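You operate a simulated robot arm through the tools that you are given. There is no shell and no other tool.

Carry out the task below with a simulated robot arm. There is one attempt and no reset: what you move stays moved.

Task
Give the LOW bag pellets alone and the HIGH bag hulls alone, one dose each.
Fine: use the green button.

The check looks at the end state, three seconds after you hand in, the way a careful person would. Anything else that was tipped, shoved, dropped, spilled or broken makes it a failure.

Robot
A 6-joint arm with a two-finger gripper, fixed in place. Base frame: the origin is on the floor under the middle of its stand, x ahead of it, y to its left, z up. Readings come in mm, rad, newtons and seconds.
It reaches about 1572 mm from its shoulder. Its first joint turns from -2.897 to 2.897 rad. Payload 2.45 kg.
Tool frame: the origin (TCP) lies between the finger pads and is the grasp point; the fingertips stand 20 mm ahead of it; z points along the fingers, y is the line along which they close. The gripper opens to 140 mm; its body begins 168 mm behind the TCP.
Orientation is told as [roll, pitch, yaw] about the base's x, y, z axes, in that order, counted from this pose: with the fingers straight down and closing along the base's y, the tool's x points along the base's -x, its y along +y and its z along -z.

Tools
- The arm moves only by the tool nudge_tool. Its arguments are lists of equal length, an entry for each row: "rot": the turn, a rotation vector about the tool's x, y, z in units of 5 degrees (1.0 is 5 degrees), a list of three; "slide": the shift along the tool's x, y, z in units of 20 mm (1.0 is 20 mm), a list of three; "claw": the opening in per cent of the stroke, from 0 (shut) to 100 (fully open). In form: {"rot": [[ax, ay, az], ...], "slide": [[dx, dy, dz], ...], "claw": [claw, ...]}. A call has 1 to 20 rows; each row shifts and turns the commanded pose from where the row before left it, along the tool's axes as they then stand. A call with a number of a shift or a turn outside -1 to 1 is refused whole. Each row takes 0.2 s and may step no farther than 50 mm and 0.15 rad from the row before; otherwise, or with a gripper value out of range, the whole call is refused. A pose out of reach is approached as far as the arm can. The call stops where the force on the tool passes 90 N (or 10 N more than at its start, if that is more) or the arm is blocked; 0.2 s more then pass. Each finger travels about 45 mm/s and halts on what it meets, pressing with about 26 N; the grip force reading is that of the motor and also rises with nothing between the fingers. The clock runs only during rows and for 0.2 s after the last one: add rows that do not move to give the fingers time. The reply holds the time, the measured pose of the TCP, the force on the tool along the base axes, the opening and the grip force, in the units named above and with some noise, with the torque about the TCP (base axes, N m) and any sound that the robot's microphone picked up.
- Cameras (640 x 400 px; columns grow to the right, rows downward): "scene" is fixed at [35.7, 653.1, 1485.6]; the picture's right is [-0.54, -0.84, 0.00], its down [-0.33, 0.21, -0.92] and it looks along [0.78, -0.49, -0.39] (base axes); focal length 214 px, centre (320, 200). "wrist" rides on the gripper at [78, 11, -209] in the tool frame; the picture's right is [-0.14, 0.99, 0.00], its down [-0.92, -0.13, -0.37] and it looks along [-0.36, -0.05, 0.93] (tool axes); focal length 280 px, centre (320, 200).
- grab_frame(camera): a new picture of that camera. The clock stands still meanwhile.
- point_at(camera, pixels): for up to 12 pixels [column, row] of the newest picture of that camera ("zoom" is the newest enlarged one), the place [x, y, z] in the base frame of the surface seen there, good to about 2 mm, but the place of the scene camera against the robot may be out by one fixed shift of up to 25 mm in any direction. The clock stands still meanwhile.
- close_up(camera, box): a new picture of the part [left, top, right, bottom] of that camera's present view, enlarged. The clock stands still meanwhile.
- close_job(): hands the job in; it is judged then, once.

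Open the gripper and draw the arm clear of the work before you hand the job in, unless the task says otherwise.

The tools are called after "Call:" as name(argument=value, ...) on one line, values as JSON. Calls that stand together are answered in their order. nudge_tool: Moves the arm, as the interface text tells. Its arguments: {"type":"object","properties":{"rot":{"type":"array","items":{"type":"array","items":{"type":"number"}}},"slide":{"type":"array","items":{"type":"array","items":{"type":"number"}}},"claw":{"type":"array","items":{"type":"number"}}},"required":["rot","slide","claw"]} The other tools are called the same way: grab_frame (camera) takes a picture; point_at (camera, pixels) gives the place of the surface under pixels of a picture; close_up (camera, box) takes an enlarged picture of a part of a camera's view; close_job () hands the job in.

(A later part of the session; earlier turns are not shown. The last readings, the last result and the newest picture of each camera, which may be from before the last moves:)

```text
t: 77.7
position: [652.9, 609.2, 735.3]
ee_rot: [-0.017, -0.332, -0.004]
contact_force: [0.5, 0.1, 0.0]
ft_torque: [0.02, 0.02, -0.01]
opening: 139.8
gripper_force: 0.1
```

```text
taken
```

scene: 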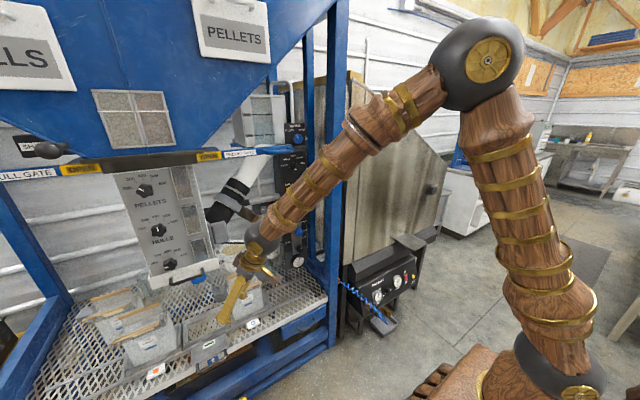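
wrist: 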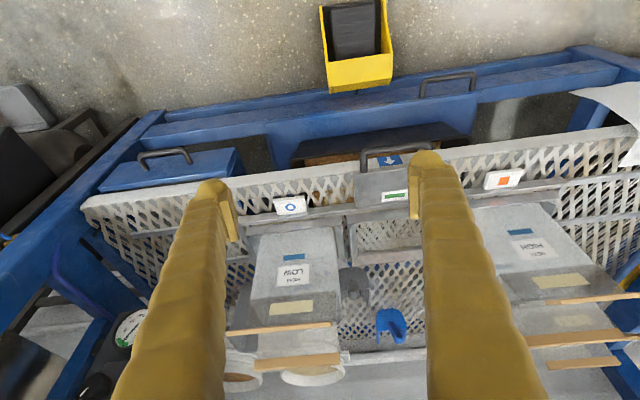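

The handle is visible at (395,155). I move to above it: TCP (766,727,600) with the fingers fully open.

Call:
nudge_tool(rot=[[0, 0, 0], [0, 0, 0], [0, 0, 0], [0, 0, 0], [0, 0, 0], [0, 0, 0], [0, 0, 0], [0, 0, 0], [0, 0, 0]], slide=[[-0.349, 0.656, 0.913], [-0.349, 0.656, 0.913], [-0.349, 0.656, 0.913], [-0.349, 0.656, 0.913], [-0.349, 0.656, 0.913], [-0.349, 0.656, 0.913], [-0.349, 0.656, 0.913], [-0.349, 0.656, 0.913], [-0.349, 0.656, 0.913]], claw=[100, 100, 100, 100, 100, 100, 100, 100, 100])

Call:
grab_frame(camera="wrist")

Call:
grab_frame(camera="scene")

```text
t: 79.7
position: [766.4, 724.4, 598.8]
ee_rot: [-0.018, -0.332, 0.0]
contact_force: [0.3, 0.1, -0.5]
ft_torque: [-0.04, 0.03, 0.01]
opening: 140.0
gripper_force: 0.1
```

```text
taken
```

wrist: 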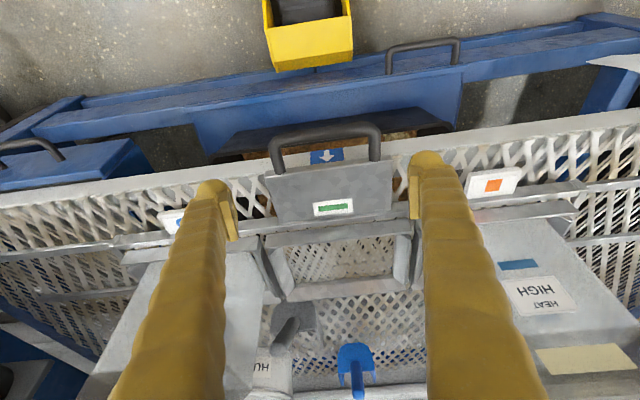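

```text
taken
```

scene: 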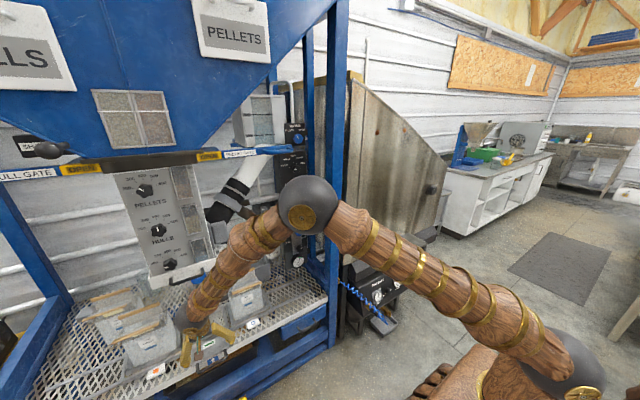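

The handle lies between the fingers. I measure its legs, bar and plate edges from this closer view.

Call:
point_at(camera="wrist", pixels=[[272, 155], [376, 145], [325, 127], [300, 131], [267, 185], [391, 172], [280, 168], [374, 158], [325, 156], [332, 208], [491, 185], [172, 218]])

Call:
close_up(camera="wrist", box=[230, 100, 430, 240])

```text
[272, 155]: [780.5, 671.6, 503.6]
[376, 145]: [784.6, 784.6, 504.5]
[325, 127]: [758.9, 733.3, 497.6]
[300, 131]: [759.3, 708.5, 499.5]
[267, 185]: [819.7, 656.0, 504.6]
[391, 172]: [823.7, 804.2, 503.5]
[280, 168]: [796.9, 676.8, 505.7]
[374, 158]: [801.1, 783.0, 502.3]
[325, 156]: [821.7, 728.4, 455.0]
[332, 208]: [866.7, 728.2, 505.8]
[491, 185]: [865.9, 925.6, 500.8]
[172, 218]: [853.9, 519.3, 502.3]
```

```text
2.86 times, centred on (330, 170) of wrist
```

zoom: 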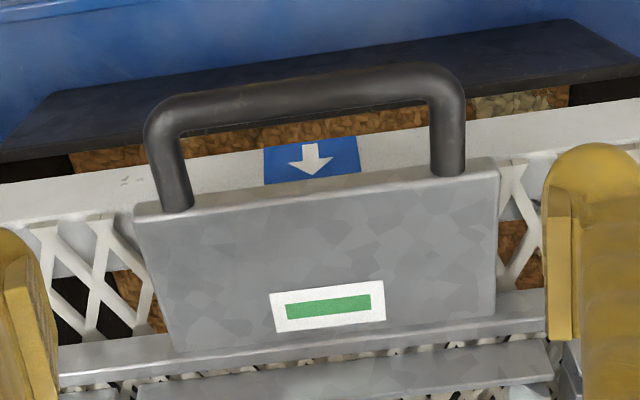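

Handle legs are at y 671/785 (outer width ~128 mm), center y=728. I descend with the fingers straddling it at x≈770, to TCP z≈497.

Call:
nudge_tool(rot=[[0, 0, 0], [0, 0, 0], [0, 0, 0], [0, 0, 0], [0, 0, 0]], slide=[[0.3, 0.2, 0.977], [0.3, 0.05, 0.977], [0.295, 0, 0.977], [0.295, 0, 0.977], [0.295, 0, 0.977]], claw=[100, 100, 100, 100, 100])

Call:
grab_frame(camera="wrist")

Call:
close_up(camera="scene", box=[140, 280, 270, 380])

```text
t: 80.9
position: [770.8, 729.1, 497.3]
ee_rot: [-0.018, -0.331, -0.003]
contact_force: [0.4, -1.1, 0.8]
ft_torque: [-0.05, 0.01, -0.04]
opening: 140.1
gripper_force: 0.1
```

```text
taken
```

wrist: 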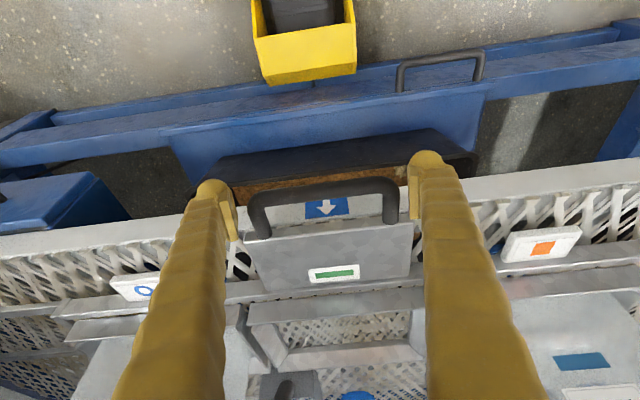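

```text
4.00 times, centred on (205, 330) of scene
```

zoom: 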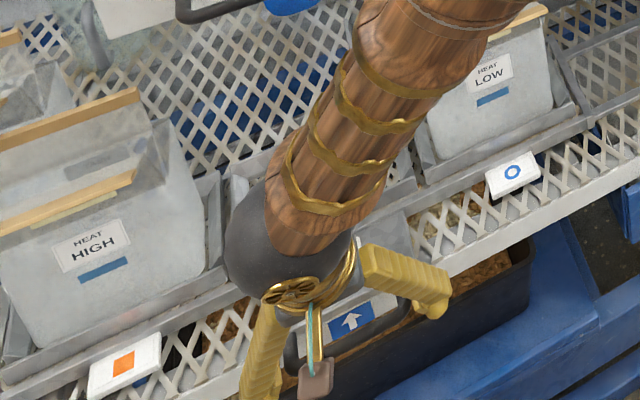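

The fingers straddle the handle. I close onto the legs.

Call:
nudge_tool(rot=[[0, 0, 0], [0, 0, 0], [0, 0, 0], [0, 0, 0]], slide=[[0, 0, 0], [0, 0, 0], [0, 0, 0], [0, 0, 0]], claw=[92, 86, 82, 80])

Call:
grab_frame(camera="wrist")

```text
t: 81.9
position: [770.5, 727.6, 496.8]
ee_rot: [-0.017, -0.331, -0.001]
contact_force: [-1.2, 2.2, 0.5]
ft_torque: [-0.15, -0.12, 0.12]
opening: 121.6
gripper_force: 44.4
```

```text
taken
```

wrist: 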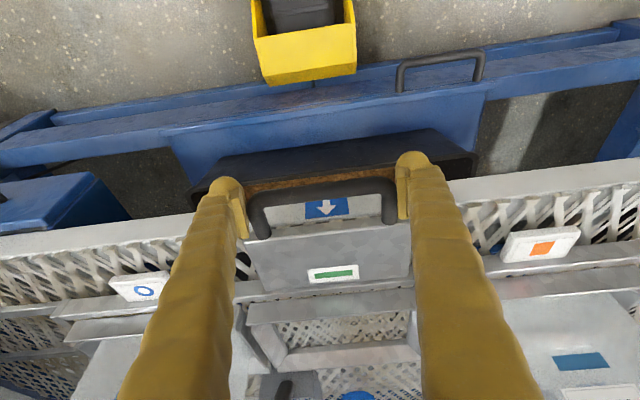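

Gripped at 121.6 mm. I re-measure the signs and arrow before sliding.

Call:
point_at(camera="wrist", pixels=[[143, 291], [335, 273], [543, 248], [326, 207], [114, 282], [168, 276], [508, 243], [577, 233]])

Call:
close_up(camera="wrist", box=[90, 180, 600, 320])

```text
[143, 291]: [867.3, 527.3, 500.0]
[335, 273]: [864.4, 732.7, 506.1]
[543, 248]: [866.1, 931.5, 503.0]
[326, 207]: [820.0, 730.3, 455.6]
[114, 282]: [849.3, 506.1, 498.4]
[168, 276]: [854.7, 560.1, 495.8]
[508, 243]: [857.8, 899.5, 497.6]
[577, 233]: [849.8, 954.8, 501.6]
```

```text
1.25 times, centred on (345, 250) of wrist
```

zoom: 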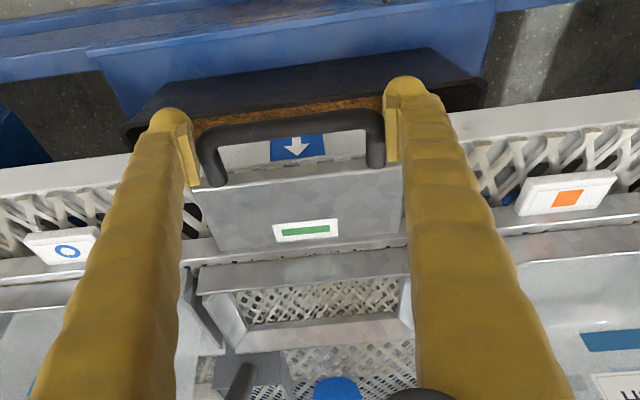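

Pitch is 200 mm (527/730/929). I slide the carriage slowly left (+y) by 100 mm and check the forces.

Call:
nudge_tool(rot=[[0, 0, 0], [0, 0, 0], [0, 0, 0], [0, 0, 0], [0, 0, 0], [0, 0, 0], [0, 0, 0], [0, 0, 0], [0, 0, 0], [0, 0, 0], [0, 0, 0]], slide=[[-0.003, 0.2, -0.008], [-0.003, 0.4, -0.008], [-0.003, 0.5, -0.008], [-0.003, 0.5, -0.008], [-0.003, 0.5, -0.008], [-0.003, 0.5, -0.008], [-0.003, 0.5, -0.008], [-0.003, 0.5, -0.008], [-0.003, 0.5, -0.008], [-0.003, 0.5, -0.008], [-0.003, 0.4, -0.008]], claw=[80, 80, 80, 80, 80, 80, 80, 80, 80, 80, 80])

Call:
grab_frame(camera="wrist")

Call:
grab_frame(camera="scene")

```text
t: 84.3
position: [770.9, 828.4, 498.4]
ee_rot: [-0.019, -0.332, -0.001]
contact_force: [-34.8, -2.0, -21.0]
ft_torque: [0.01, 0.2, 0.11]
opening: 121.8
gripper_force: 44.7
```

```text
taken
```

wrist: 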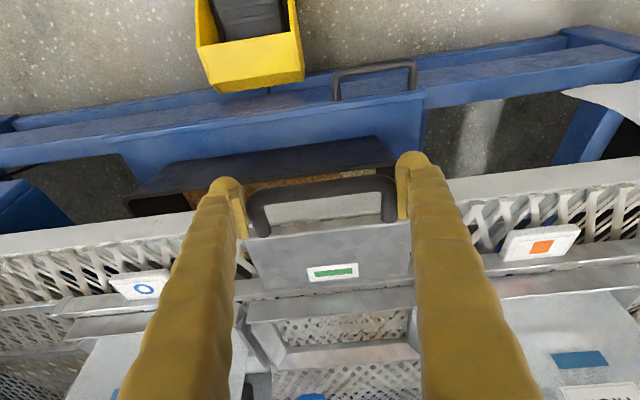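

```text
taken
```

scene: 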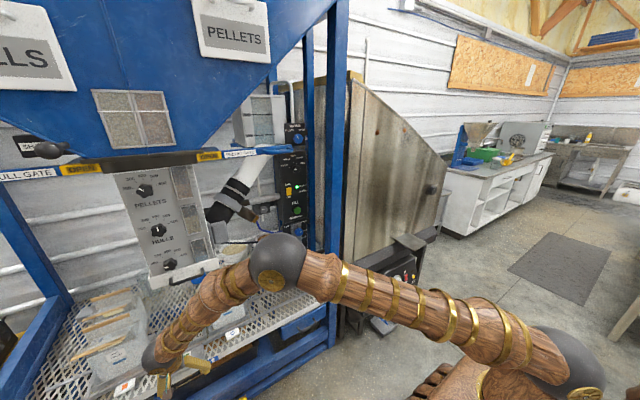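

The carriage follows. I relax the small x/z pull and slide the second 100 mm.

Call:
nudge_tool(rot=[[0, 0, 0], [0, 0, 0], [0, 0, 0], [0, 0, 0], [0, 0, 0], [0, 0, 0], [0, 0, 0], [0, 0, 0], [0, 0, 0], [0, 0, 0], [0, 0, 0]], slide=[[0.07, 0.2, 0.055], [0, 0.4, 0], [0, 0.5, 0], [0, 0.5, 0], [0, 0.5, 0], [0, 0.5, 0], [0, 0.5, 0], [0, 0.5, 0], [0, 0.5, 0], [0, 0.5, 0], [0, 0.4, 0]], claw=[80, 80, 80, 80, 80, 80, 80, 80, 80, 80, 80])

Call:
grab_frame(camera="wrist")

Call:
grab_frame(camera="scene")

```text
t: 86.7
position: [774.0, 929.7, 496.8]
ee_rot: [-0.015, -0.334, -0.002]
contact_force: [5.2, 3.1, 51.2]
ft_torque: [0.08, -0.09, -0.03]
opening: 122.0
gripper_force: 45.5
```

```text
taken
```

wrist: 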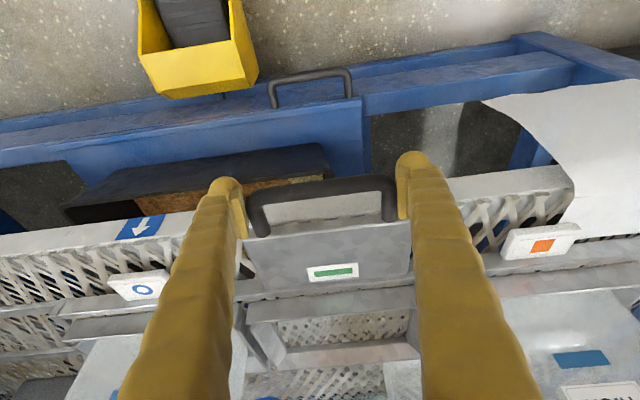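

```text
taken
```

scene: 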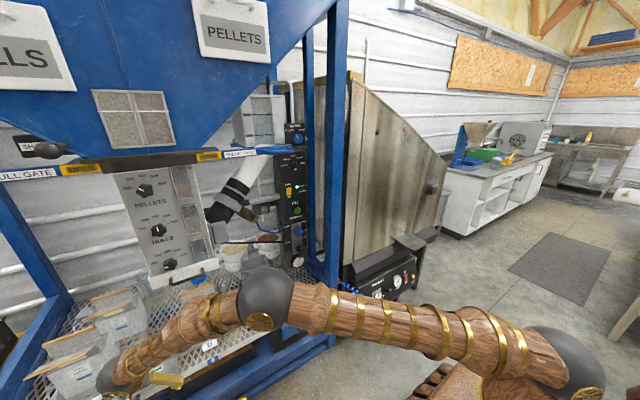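

The LOW sign (140,288) is now by the arrow (140,226). I zoom to verify the alignment and check the paper near the orange sign.

Call:
close_up(camera="wrist", box=[60, 190, 240, 320])

Call:
close_up(camera="wrist", box=[460, 90, 640, 290])

Call:
point_at(camera="wrist", pixels=[[143, 291], [140, 226], [113, 282], [168, 277], [120, 228], [163, 222], [335, 273], [543, 247], [600, 200], [575, 225]])

```text
3.08 times, centred on (150, 255) of wrist
```

zoom: 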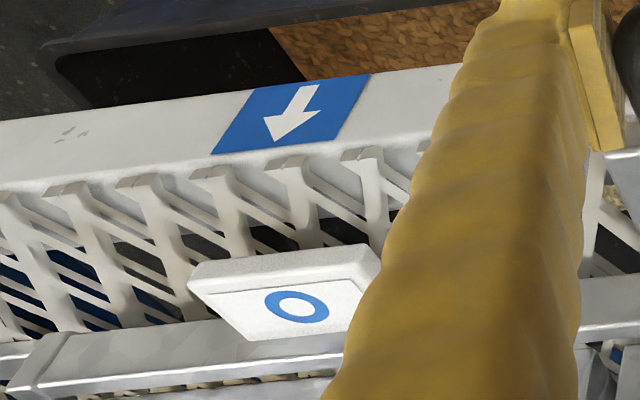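

```text
2.00 times, centred on (550, 190) of wrist
```

zoom: 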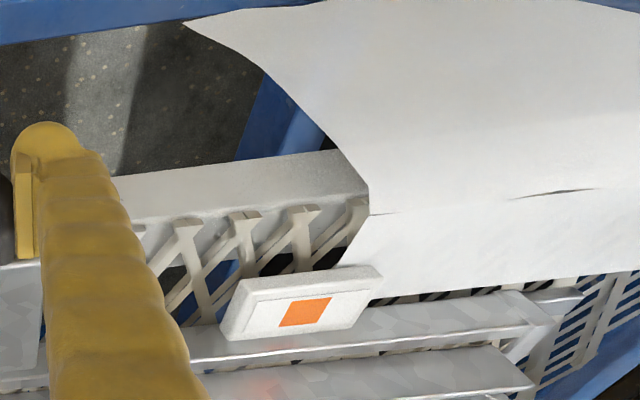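

```text
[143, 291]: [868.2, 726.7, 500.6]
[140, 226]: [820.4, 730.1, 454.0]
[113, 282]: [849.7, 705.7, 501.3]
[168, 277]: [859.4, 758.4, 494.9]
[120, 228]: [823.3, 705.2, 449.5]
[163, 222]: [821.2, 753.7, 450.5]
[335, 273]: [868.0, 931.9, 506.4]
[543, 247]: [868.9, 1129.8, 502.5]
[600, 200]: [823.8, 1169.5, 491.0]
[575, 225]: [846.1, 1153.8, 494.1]
```

LOW's circle is at y≈727 and the arrow at ≈729: aligned. I relax the vertical press, open the fingers and lift straight off the handle.

Call:
nudge_tool(rot=[[0, 0, 0], [0, 0, 0], [0, 0, 0], [0, 0, 0], [0, 0, 0]], slide=[[-0.025, 0, -0.07], [0, 0, 0], [0, 0, 0], [0, 0, 0], [0, 0, 0]], claw=[80, 90, 100, 100, 100])

Call:
grab_frame(camera="wrist")

```text
t: 87.9
position: [772.4, 926.9, 497.2]
ee_rot: [-0.016, -0.331, -0.001]
contact_force: [-0.2, -0.3, 0.1]
ft_torque: [-0.01, 0.03, 0.01]
opening: 139.8
gripper_force: 0.0
```

```text
taken
```

wrist: 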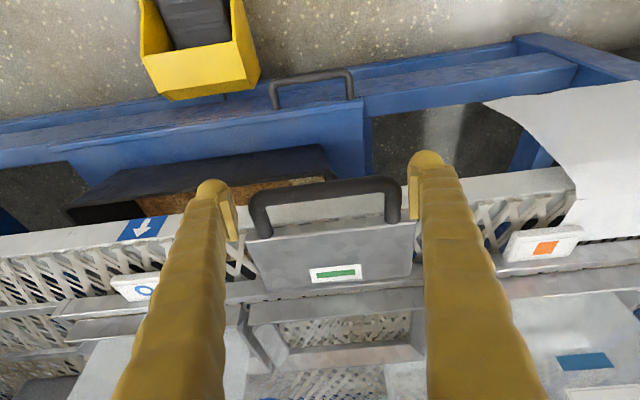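

Released; both fingers are clear of the handle. I lift straight up 140 mm and look.

Call:
nudge_tool(rot=[[0, 0, 0], [0, 0, 0], [0, 0, 0], [0, 0, 0], [0, 0, 0], [0, 0, 0], [0, 0, 0]], slide=[[-0.326, 0.1, -0.945], [-0.326, 0, -0.945], [-0.326, 0, -0.945], [-0.326, 0, -0.945], [-0.326, 0, -0.945], [-0.326, 0, -0.945], [-0.326, 0, -0.945]], claw=[100, 100, 100, 100, 100, 100, 100])

Call:
grab_frame(camera="wrist")

Call:
close_up(camera="scene", box=[20, 250, 280, 400])

```text
t: 89.5
position: [773.2, 931.7, 638.3]
ee_rot: [-0.018, -0.331, -0.001]
contact_force: [0.1, 1.1, -0.4]
ft_torque: [0.01, -0.05, -0.01]
opening: 140.2
gripper_force: 0.0
```

```text
taken
```

wrist: 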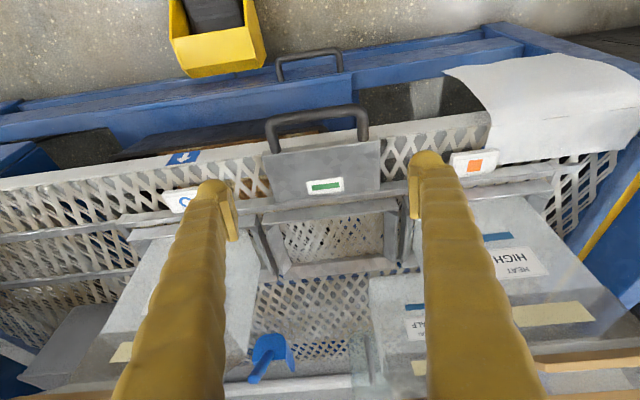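

```text
2.46 times, centred on (150, 325) of scene
```

zoom: 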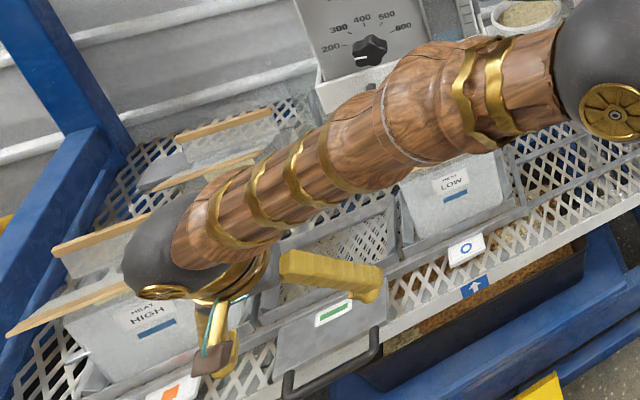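

LOW is under the outlet with the arrow at its sign. I retreat from the carriage and translate over to in front of the panel, closing the fingers for the button press.

Call:
nudge_tool(rot=[[0, 0, 0], [0, 0, 0], [0, 0, 0], [0, 0, 0], [0, 0, 0], [0, 0, 0], [0, 0, 0], [0, 0, 0], [0, 0, 0], [0, 0, 0], [0, 0, 0], [0, 0, 0], [0, 0, 0], [0, 0, 0], [0, 0, 0], [0, 0, 0], [0, 0, 0]], slide=[[0.757, 0, -0.715], [0.757, 0, -0.715], [0.757, 0, -0.715], [0.757, 0, -0.715], [0.757, 0, -0.715], [0.757, 0, -0.715], [0.757, 0, -0.715], [-0.203, -0.977, -0.347], [-0.203, -0.977, -0.347], [-0.203, -0.977, -0.347], [-0.203, -0.977, -0.347], [-0.203, -0.977, -0.347], [-0.203, -0.977, -0.347], [-0.203, -0.977, -0.347], [-0.203, -0.977, -0.347], [-0.203, -0.977, -0.347], [-0.203, -0.977, -0.347]], claw=[100, 100, 100, 100, 100, 100, 100, 90, 80, 70, 60, 50, 40, 30, 20, 10, 0])

```text
t: 93.1
position: [653.3, 741.8, 779.4]
ee_rot: [-0.017, -0.331, 0.0]
contact_force: [0.1, -0.4, -0.9]
ft_torque: [-0.02, -0.04, 0.01]
opening: 0.1
gripper_force: 16.5
```

Tracking well; I continue the translation toward the panel.

Call:
nudge_tool(rot=[[0, 0, 0], [0, 0, 0], [0, 0, 0], [0, 0, 0], [0, 0, 0], [0, 0, 0], [0, 0, 0], [0, 0, 0], [0, 0, 0], [0, 0, 0], [0, 0, 0], [0, 0, 0], [0, 0, 0], [0, 0, 0]], slide=[[-0.203, -0.977, -0.347], [-0.203, -0.977, -0.347], [-0.203, -0.977, -0.347], [-0.203, -0.977, -0.347], [-0.203, -0.977, -0.347], [-0.203, -0.977, -0.347], [-0.203, -0.977, -0.347], [-0.203, -0.977, -0.347], [-0.203, -0.977, -0.347], [-0.203, -0.977, -0.347], [-0.203, -0.977, -0.347], [-0.203, -0.977, -0.347], [-0.203, -0.977, -0.347], [-0.203, -0.977, -0.347]], claw=[0, 0, 0, 0, 0, 0, 0, 0, 0, 0, 0, 0, 0, 0])

Call:
nudge_tool(rot=[[0, 0, 0], [0, 0, 0], [0, 0, 0], [0, 0, 0], [0, 0, 0], [0, 0, 0], [0, 0, 0], [0, 0, 0], [0, 0, 0], [0, 0, 0], [0, 0, 0], [0, 0, 0], [0, 0, 0], [0, 0, 0]], slide=[[-0.203, -0.977, -0.347], [-0.203, -0.977, -0.347], [-0.203, -0.977, -0.347], [-0.203, -0.977, -0.347], [-0.203, -0.977, -0.347], [-0.203, -0.977, -0.347], [-0.203, -0.977, -0.347], [-0.203, -0.977, -0.347], [-0.203, -0.977, -0.347], [-0.203, -0.977, -0.347], [-0.203, -0.977, -0.347], [-0.203, -0.977, -0.347], [-0.203, -0.977, -0.347], [-0.203, -0.977, -0.347]], claw=[0, 0, 0, 0, 0, 0, 0, 0, 0, 0, 0, 0, 0, 0])

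Call:
grab_frame(camera="wrist")

Call:
grab_frame(camera="scene")

```text
t: 96.1
position: [674.4, 469.4, 894.5]
ee_rot: [-0.017, -0.33, -0.003]
contact_force: [0.8, 0.3, -0.4]
ft_torque: [0.01, -0.02, -0.03]
opening: 0.0
gripper_force: 25.8
```

```text
t: 99.1
position: [695.9, 197.6, 1005.7]
ee_rot: [-0.018, -0.331, -0.004]
contact_force: [-0.1, -0.8, 0.0]
ft_torque: [0.01, 0.01, 0.0]
opening: 0.2
gripper_force: 25.7
```

```text
taken
```

wrist: 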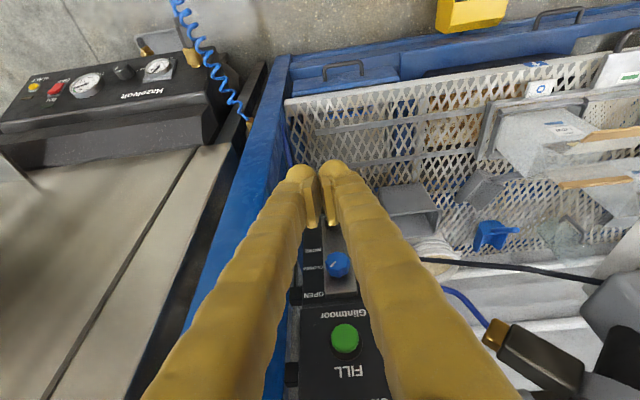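

```text
taken
```

scene: 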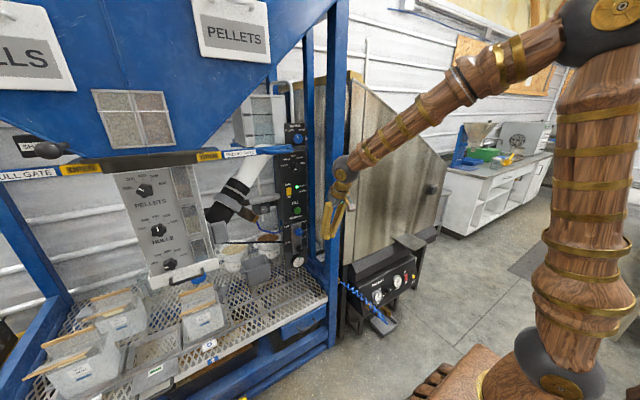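

The LOW bag stands under the box at (205,315). I measure the FILL button from this view and check the LOW bag from the scene camera.

Call:
point_at(camera="wrist", pixels=[[345, 338], [338, 330], [353, 330], [345, 345], [338, 265], [345, 355]])

Call:
close_up(camera="scene", box=[40, 250, 280, 400])

```text
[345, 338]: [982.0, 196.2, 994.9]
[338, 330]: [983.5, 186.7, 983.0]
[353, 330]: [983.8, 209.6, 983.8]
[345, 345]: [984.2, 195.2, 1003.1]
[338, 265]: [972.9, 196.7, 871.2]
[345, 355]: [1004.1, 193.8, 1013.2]
```

```text
2.67 times, centred on (160, 325) of scene
```

zoom: 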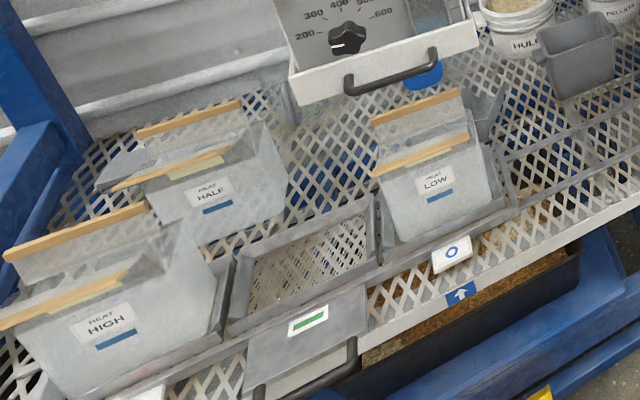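

FILL's center is (982,196,993). I pitch the tool to about 55° below horizontal and advance to just in front of the button.

Call:
nudge_tool(rot=[[0, -0.8, 0], [0, -0.8, 0], [0, -0.8, 0], [0, -0.8, 0], [0, 0, 0], [0, 0, 0], [0, 0, 0], [0, 0, 0], [0, 0, 0], [0, 0, 0], [0, 0, 0], [0, 0, 0], [0, 0, 0], [0, 0, 0], [0, 0, 0]], slide=[[0, 0, 0], [0, 0, 0], [0, 0, 0], [0, 0, 0], [-0.8, 0, 0.56], [-0.8, 0, 0.56], [-0.8, 0, 0.56], [-0.8, 0, 0.56], [-0.8, 0, 0.56], [-0.8, 0, 0.56], [-0.8, 0, 0.56], [-0.8, 0, 0.56], [-0.8, 0, 0.56], [-0.8, 0, 0.56], [-0.8, 0, 0.56]], claw=[0, 0, 0, 0, 0, 0, 0, 0, 0, 0, 0, 0, 0, 0, 0])

Call:
grab_frame(camera="wrist")

Call:
close_up(camera="scene", box=[250, 160, 350, 250])

```text
t: 102.3
position: [910.3, 195.8, 1008.2]
ee_rot: [-0.019, -0.611, 0.003]
contact_force: [0.2, 0.4, -0.3]
ft_torque: [-0.01, 0.0, 0.03]
opening: 0.0
gripper_force: 25.8
```

```text
taken
```

wrist: 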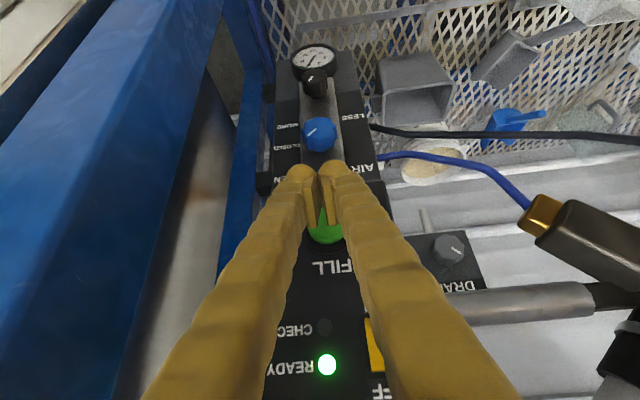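

```text
4.44 times, centred on (300, 205) of scene
```

zoom: 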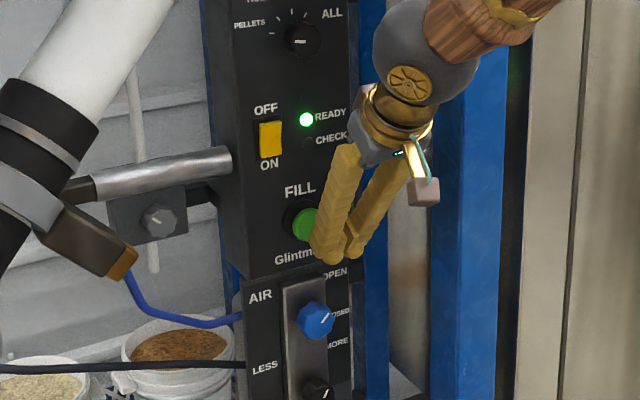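

The fingertips are right in front of FILL. Before pressing, I double-check the selector pointer once more from the scene camera.

Call:
close_up(camera="scene", box=[280, 150, 320, 190])

```text
10.00 times, centred on (300, 170) of scene
```

zoom: 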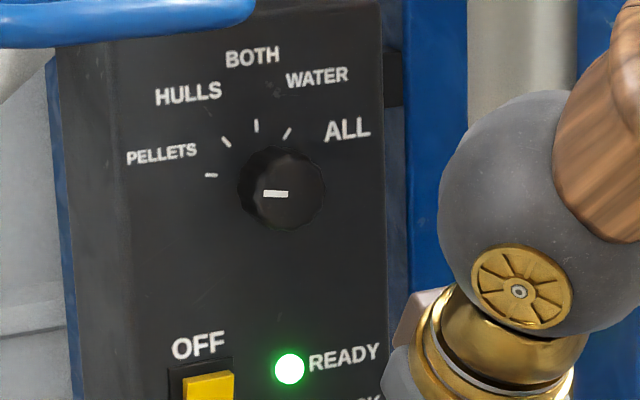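

The pointer clearly points at PELLETS, and READY is lit. I approach the button a further 40 mm.

Call:
nudge_tool(rot=[[0, 0, 0], [0, 0, 0], [0, 0, 0], [0, 0, 0]], slide=[[-0.41, 0, 0.287], [-0.41, 0, 0.287], [-0.41, 0, 0.287], [-0.41, 0, 0.287]], claw=[0, 0, 0, 0])

Call:
grab_frame(camera="wrist")

Call:
close_up(camera="scene", box=[270, 180, 330, 230])

```text
t: 103.3
position: [950.2, 194.7, 1007.3]
ee_rot: [-0.017, -0.611, 0.006]
contact_force: [0.1, -0.2, 0.6]
ft_torque: [0.02, 0.01, 0.02]
opening: 0.0
gripper_force: 26.1
```

```text
taken
```

wrist: 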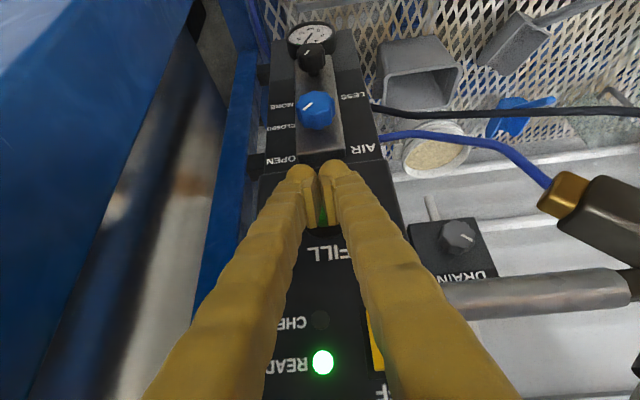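

```text
8.00 times, centred on (300, 205) of scene
```

zoom: 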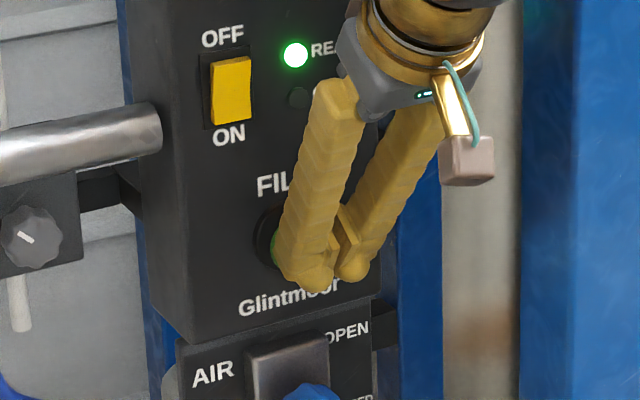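

The fingertips cover the button. I press gently in 4 mm steps.

Call:
nudge_tool(rot=[[0, 0, 0], [0, 0, 0], [0, 0, 0]], slide=[[-0.164, 0, 0.115], [-0.164, 0, 0.115], [-0.164, 0, 0.115]], claw=[0, 0, 0])

```text
t: 104.1
position: [962.1, 196.3, 1006.3]
ee_rot: [-0.019, -0.613, 0.006]
contact_force: [-2.0, 0.4, 0.0]
ft_torque: [0.0, 0.01, 0.01]
opening: 5.9
gripper_force: 29.6
```

The fingers were spread to 5.9 mm with slight contact; I check what happens visually.

Call:
close_up(camera="scene", box=[270, 170, 330, 230])

Call:
close_up(camera="wrist", box=[230, 130, 410, 390])

```text
6.67 times, centred on (300, 200) of scene
```

zoom: 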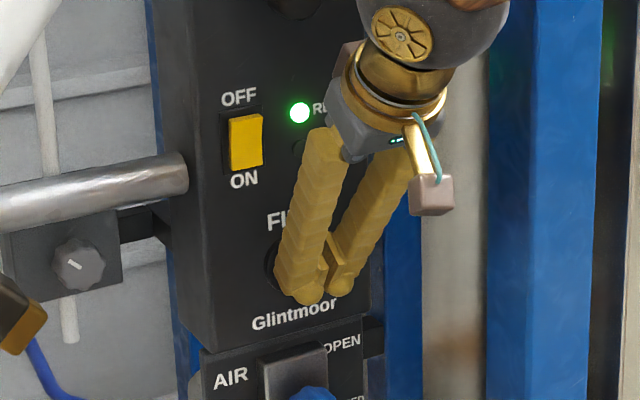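

```text
1.54 times, centred on (320, 260) of wrist
```

zoom: 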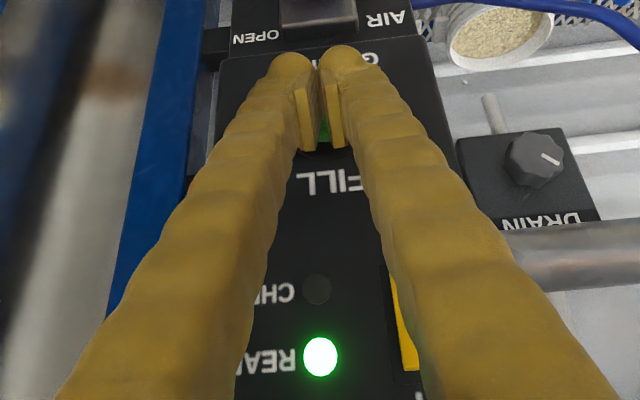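

The dome wedges between the two fingertips instead of being pressed. I back off, shift 13 mm in +y so that a single finger faces the button, and press with that.

Call:
nudge_tool(rot=[[0, 0, 0], [0, 0, 0], [0, 0, 0], [0, 0, 0], [0, 0, 0]], slide=[[0.41, 0, -0.287], [0.41, 0, -0.287], [0, 0.325, 0], [0, 0.325, 0], [0, 0, 0]], claw=[0, 0, 0, 0, 0])

Call:
grab_frame(camera="wrist")

Call:
close_up(camera="wrist", box=[250, 140, 400, 260])

```text
t: 105.3
position: [942.6, 210.1, 1005.6]
ee_rot: [-0.019, -0.61, 0.005]
contact_force: [-0.4, 0.1, -0.2]
ft_torque: [-0.01, 0.02, 0.0]
opening: 0.1
gripper_force: 29.0
```

```text
taken
```

wrist: 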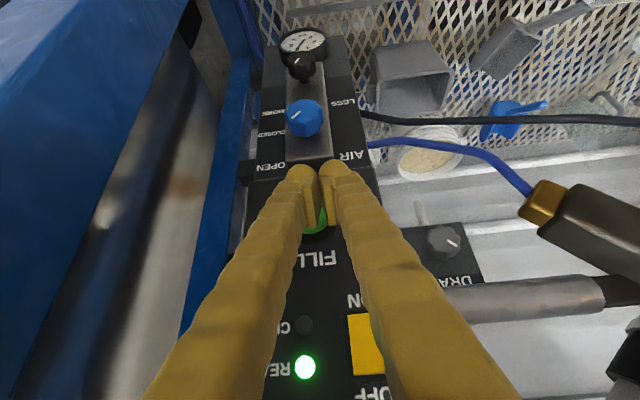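

```text
3.33 times, centred on (325, 200) of wrist
```

zoom: 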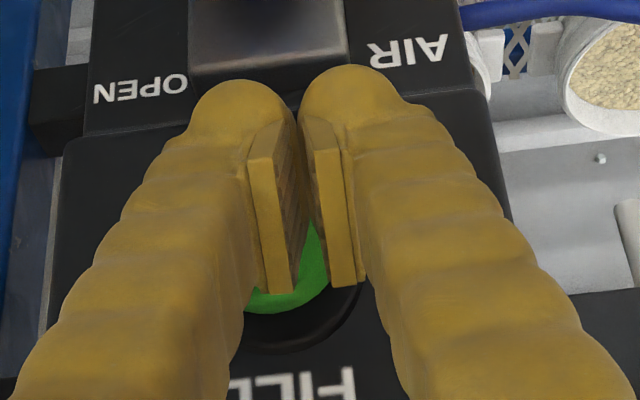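

Now one finger covers the button. I press forward in small steps, watching the force.

Call:
nudge_tool(rot=[[0, 0, 0], [0, 0, 0], [0, 0, 0], [0, 0, 0]], slide=[[-0.205, 0, 0.1435], [-0.205, 0, 0.1435], [-0.205, 0, 0.1435], [-0.205, 0, 0.1435]], claw=[0, 0, 0, 0])

```text
t: 106.3
position: [961.5, 208.6, 1006.3]
ee_rot: [-0.018, -0.609, 0.002]
contact_force: [-2.4, 0.6, -0.3]
ft_torque: [0.03, -0.01, 0.01]
opening: 0.1
gripper_force: 29.5
```

Light contact (about 2 N). I press a few mm more.

Call:
nudge_tool(rot=[[0, 0, 0], [0, 0, 0]], slide=[[-0.123, 0, 0.086], [-0.123, 0, 0.086]], claw=[0, 0])

```text
t: 106.9
position: [967.8, 208.1, 1005.5]
ee_rot: [-0.018, -0.607, 0.004]
contact_force: [-21.8, 4.6, 2.6]
ft_torque: [-0.08, -0.02, -0.07]
opening: 0.2
gripper_force: 29.3
```

Force is 22 N. I check the panel lamps and box windows.

Call:
grab_frame(camera="wrist")

Call:
close_up(camera="scene", box=[110, 150, 330, 300])

```text
taken
```

wrist: 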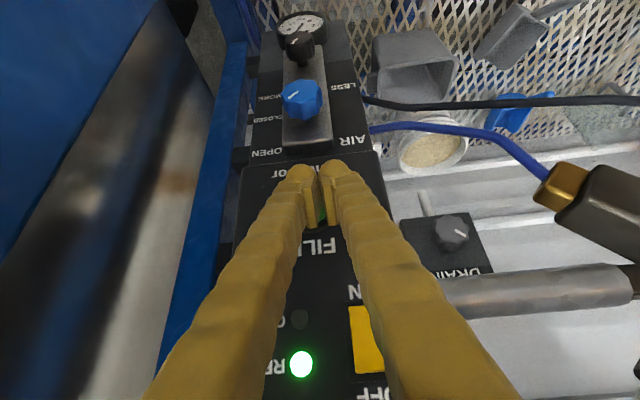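

```text
2.67 times, centred on (220, 225) of scene
```

zoom: 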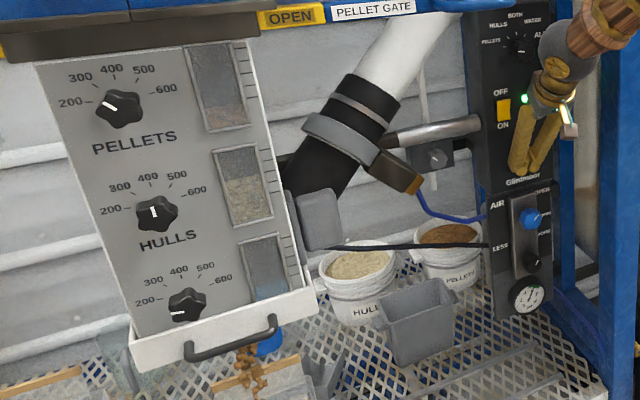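

Pellets are falling under the box (250,370) – the button worked. I release it by backing straight off.

Call:
nudge_tool(rot=[[0, 0, 0], [0, 0, 0], [0, 0, 0], [0, 0, 0]], slide=[[0.41, 0, -0.287], [0.41, 0, -0.287], [0.41, 0, -0.287], [0.41, 0, -0.287]], claw=[0, 0, 0, 0])

Call:
close_up(camera="scene", box=[110, 150, 330, 300])

Call:
close_up(camera="scene", box=[150, 250, 270, 350])

```text
t: 107.9
position: [929.3, 208.5, 1007.1]
ee_rot: [-0.019, -0.612, 0.005]
contact_force: [0.6, -0.6, 0.8]
ft_torque: [-0.02, -0.01, 0.0]
opening: 0.0
gripper_force: 29.4
```

```text
2.67 times, centred on (220, 225) of scene
```

zoom: 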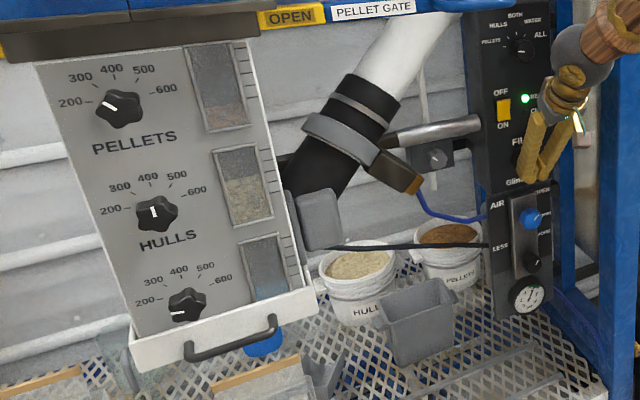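

```text
4.00 times, centred on (210, 300) of scene
```

zoom: 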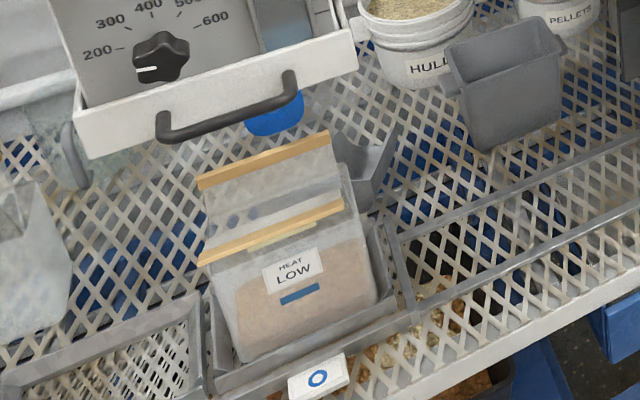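

The LOW bag now shows a brown fill; the dose fell in cleanly and READY is still lit. Next: selector to HULLS. I retreat and rise to the free spot used before, then turn in plane and pitch up.

Call:
nudge_tool(rot=[[0, 0, 0], [0, 0, 0], [0, 0, 0], [0, 0, 0], [0, 0, 0], [0, 0, 0], [0, 0, 0], [0, 0, 0], [0, 0, 0], [0, 0, 0], [0, 0, 0], [0, 0, 0], [0, 0, 0], [0, 0, 0], [0, 0, 0], [0, 0, 0], [0, 0, 0], [0, 0, 0], [0, 0, 0], [0, 0, 0]], slide=[[-0.0815, -0.0525, -0.9965], [-0.0815, -0.0525, -0.9965], [-0.0815, -0.0525, -0.9965], [-0.0815, -0.0525, -0.9965], [-0.0815, -0.0525, -0.9965], [-0.0815, -0.0525, -0.9965], [-0.0815, -0.0525, -0.9965], [-0.0815, -0.0525, -0.9965], [-0.0815, -0.0525, -0.9965], [-0.0815, -0.0525, -0.9965], [-0.0815, -0.0525, -0.9965], [-0.0815, -0.0525, -0.9965], [-0.0815, -0.0525, -0.9965], [-0.0815, -0.0525, -0.9965], [-0.0815, -0.0525, -0.9965], [-0.0815, -0.0525, -0.9965], [-0.0815, -0.0525, -0.9965], [-0.0815, -0.0525, -0.9965], [-0.0815, -0.0525, -0.9965], [-0.0815, -0.0525, -0.9965]], claw=[0, 0, 0, 0, 0, 0, 0, 0, 0, 0, 10, 20, 30, 40, 50, 50, 50, 50, 50, 50])

Call:
close_up(camera="scene", box=[100, 60, 320, 300])

```text
t: 112.1
position: [725.1, 194.4, 1352.1]
ee_rot: [-0.021, -0.611, 0.004]
contact_force: [0.1, 1.2, -0.3]
ft_torque: [-0.01, -0.02, 0.0]
opening: 69.9
gripper_force: 0.1
```

```text
1.67 times, centred on (210, 180) of scene
```

zoom: 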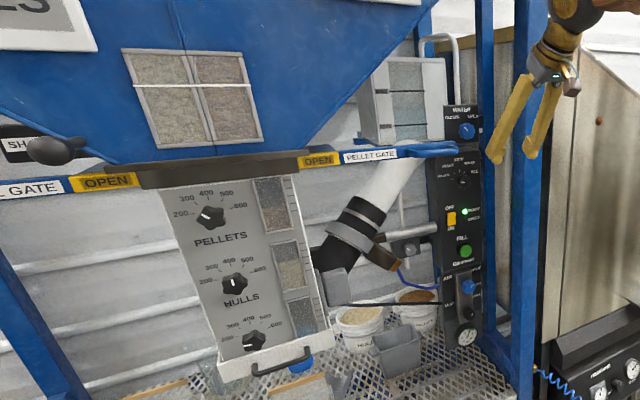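

Pellet chamber refilled; all calm. Now yaw to the arm plane and pitch up to horizontal.

Call:
nudge_tool(rot=[[-0.22, 0, 0], [-0.574, 0, -0.819], [-0.574, 0, -0.819], [-0.574, 0, -0.819], [0, -1, 0], [0, -1, 0], [0, -1, 0], [0, -1, 0], [0, -1, 0], [0, -1, 0], [0, -1, 0], [0, -1, 0], [0, -1, 0], [0, -1, 0], [0, -0.4, 0]], slide=[[0, 0, 0], [0, 0, 0], [0, 0, 0], [0, 0, 0], [0, 0, 0], [0, 0, 0], [0, 0, 0], [0, 0, 0], [0, 0, 0], [0, 0, 0], [0, 0, 0], [0, 0, 0], [0, 0, 0], [0, 0, 0], [0, 0, 0]], claw=[50, 50, 50, 50, 50, 50, 50, 50, 50, 50, 50, 50, 50, 50, 50])

Call:
close_up(camera="scene", box=[280, 40, 480, 190])

```text
t: 115.3
position: [727.0, 195.6, 1353.1]
ee_rot: [0.001, -1.519, 0.265]
contact_force: [0.2, 0.7, 0.2]
ft_torque: [-0.02, -0.02, 0.07]
opening: 69.9
gripper_force: 0.1
```

```text
2.67 times, centred on (380, 115) of scene
```

zoom: 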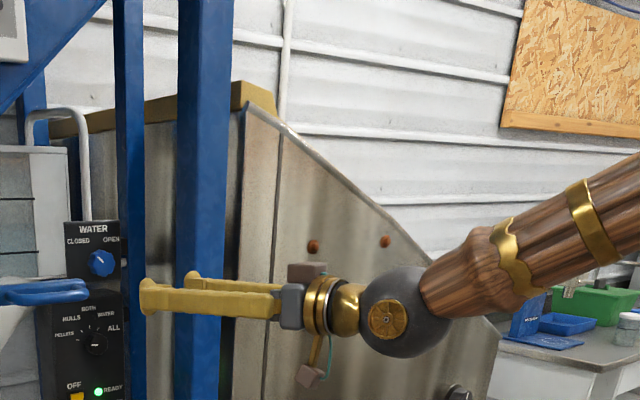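

Same good configuration as before. I go forward and down to the selector standoff.

Call:
nudge_tool(rot=[[0.52, 0, 0], [0.52, 0, 0], [0.52, 0, 0], [0.52, 0, 0], [0.52, 0, 0], [0.52, 0, 0], [0, 0, 0], [0, 0, 0], [0, 0, 0], [0, 0, 0], [0, 0, 0], [0, 0, 0]], slide=[[0.68, -0.05, 0.65], [0.68, -0.05, 0.65], [0.68, -0.05, 0.65], [0.68, -0.05, 0.65], [0.68, -0.05, 0.65], [0.68, -0.05, 0.65], [0.31, 0, 0.88], [0.31, 0, 0.88], [0.31, 0, 0.88], [0.31, 0, 0.88], [0.31, 0, 0.88], [0.31, 0, 0.88]], claw=[50, 50, 50, 50, 50, 50, 50, 50, 50, 50, 50, 50])

Call:
grab_frame(camera="wrist")

```text
t: 117.9
position: [906.5, 198.2, 1225.3]
ee_rot: [-0.27, -1.517, 0.26]
contact_force: [0.1, -0.3, 0.1]
ft_torque: [0.01, 0.01, 0.0]
opening: 69.9
gripper_force: 0.0
```

```text
taken
```

wrist: 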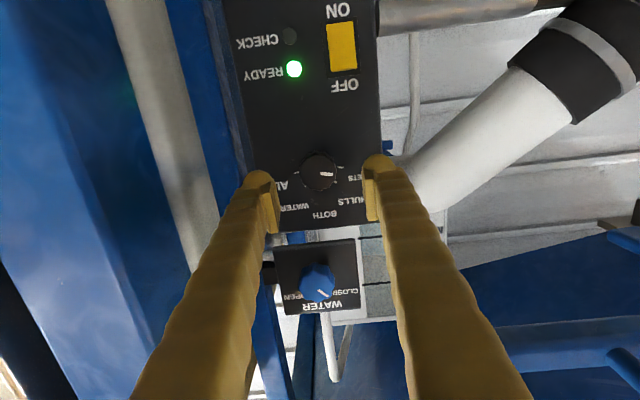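

I advance onto the knob, centering at y≈195, z≈1223.

Call:
nudge_tool(rot=[[0, 0, 0], [0, 0, 0], [0, 0, 0], [0, 0, 0]], slide=[[-0.015, -0.03, 0.908], [-0.015, -0.03, 0.908], [-0.015, -0.03, 0.908], [-0.015, -0.03, 0.908]], claw=[50, 50, 50, 50])

Call:
grab_frame(camera="wrist")

```text
t: 118.9
position: [976.6, 194.3, 1221.9]
ee_rot: [-0.274, -1.52, 0.266]
contact_force: [-0.4, 0.7, 0.5]
ft_torque: [0.02, -0.03, -0.02]
opening: 70.0
gripper_force: 0.0
```

```text
taken
```

wrist: 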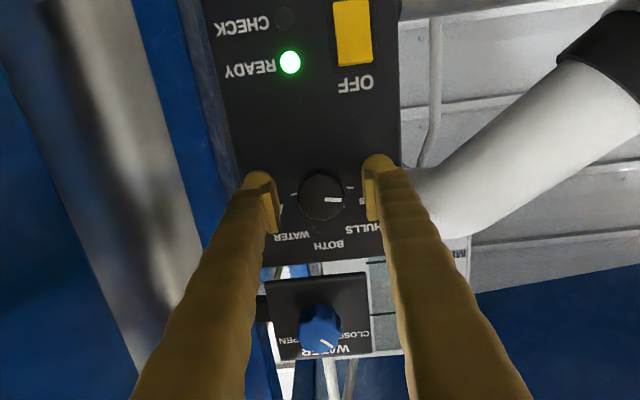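

Centered on the knob. I close the fingers on it.

Call:
nudge_tool(rot=[[0, 0, 0], [0, 0, 0], [0, 0, 0], [0, 0, 0], [0, 0, 0]], slide=[[0, 0, 0], [0, 0, 0], [0, 0, 0], [0, 0, 0], [0, 0, 0]], claw=[35, 25, 15, 10, 10])

```text
t: 120.1
position: [977.0, 195.4, 1221.3]
ee_rot: [-0.28, -1.518, 0.274]
contact_force: [4.9, 16.7, -0.4]
ft_torque: [-0.03, 0.01, 0.18]
opening: 38.4
gripper_force: 45.2
```

Gripped (38.4 mm). I turn +38° from PELLETS to HULLS.

Call:
nudge_tool(rot=[[0, 0, 0.95], [0, 0, 0.95], [0, 0, 0.95], [0, 0, 0.95], [0, 0, 0.95], [0, 0, 0.95], [0, 0, 0.95], [0, 0, 0.95]], slide=[[0, 0.03, 0], [0, 0, 0], [0, 0, 0], [0, 0, 0], [0, 0, 0], [0, 0, 0], [0, 0, 0], [0, 0, 0]], claw=[10, 10, 10, 10, 10, 10, 10, 10])

Call:
grab_frame(camera="wrist")

```text
t: 121.9
position: [976.9, 196.4, 1223.3]
ee_rot: [1.489, -0.919, -1.513]
contact_force: [2.4, 17.1, 11.2]
ft_torque: [0.02, 0.07, 0.43]
opening: 38.6
gripper_force: 45.1
```

```text
taken
```

wrist: 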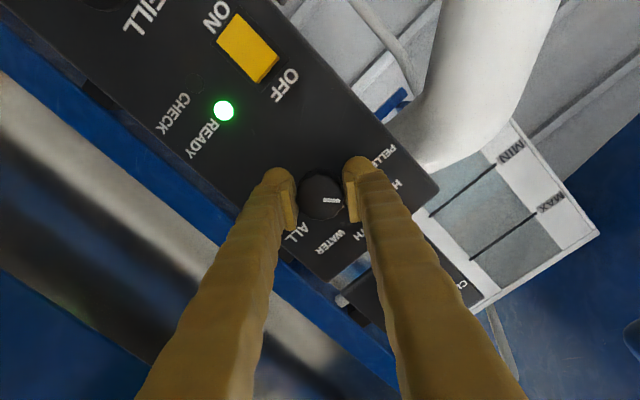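

The knob turned with the fingers. I release, back off and check the pointer.

Call:
nudge_tool(rot=[[0, 0, 0], [0, 0, 0], [0, 0, 0], [0, 0, 0], [0, 0, 0], [0, 0, 0], [0, 0, 0], [0, 0, 0]], slide=[[0, 0, 0], [0, 0, 0], [0, 0, 0], [0, 0, 0], [0, 0, -0.9], [0, 0, -0.9], [0, 0, -0.9], [0, 0, -0.9]], claw=[30, 45, 50, 50, 50, 50, 50, 50])

Call:
close_up(camera="wrist", box=[240, 110, 400, 240])

Call:
close_up(camera="scene", box=[280, 150, 320, 190])

```text
t: 123.7
position: [904.4, 195.7, 1225.6]
ee_rot: [1.487, -0.92, -1.511]
contact_force: [0.1, -0.5, -0.1]
ft_torque: [-0.02, 0.02, -0.01]
opening: 70.1
gripper_force: 0.1
```

```text
3.08 times, centred on (320, 175) of wrist
```

zoom: 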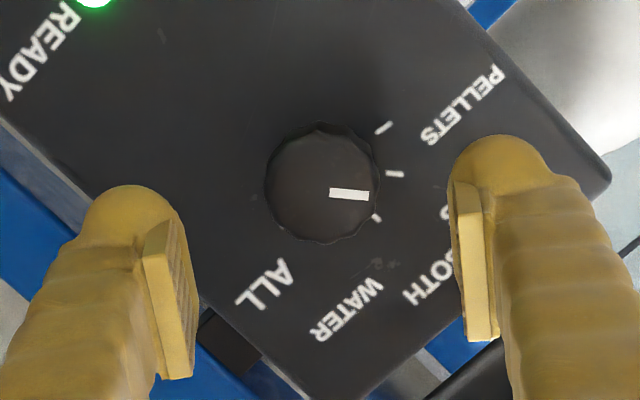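

```text
10.00 times, centred on (300, 170) of scene
```

zoom: 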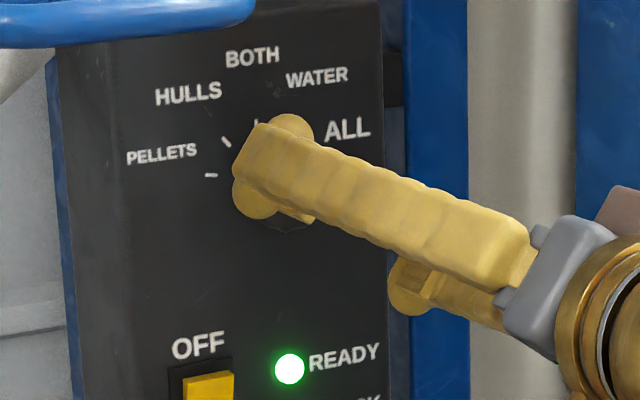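

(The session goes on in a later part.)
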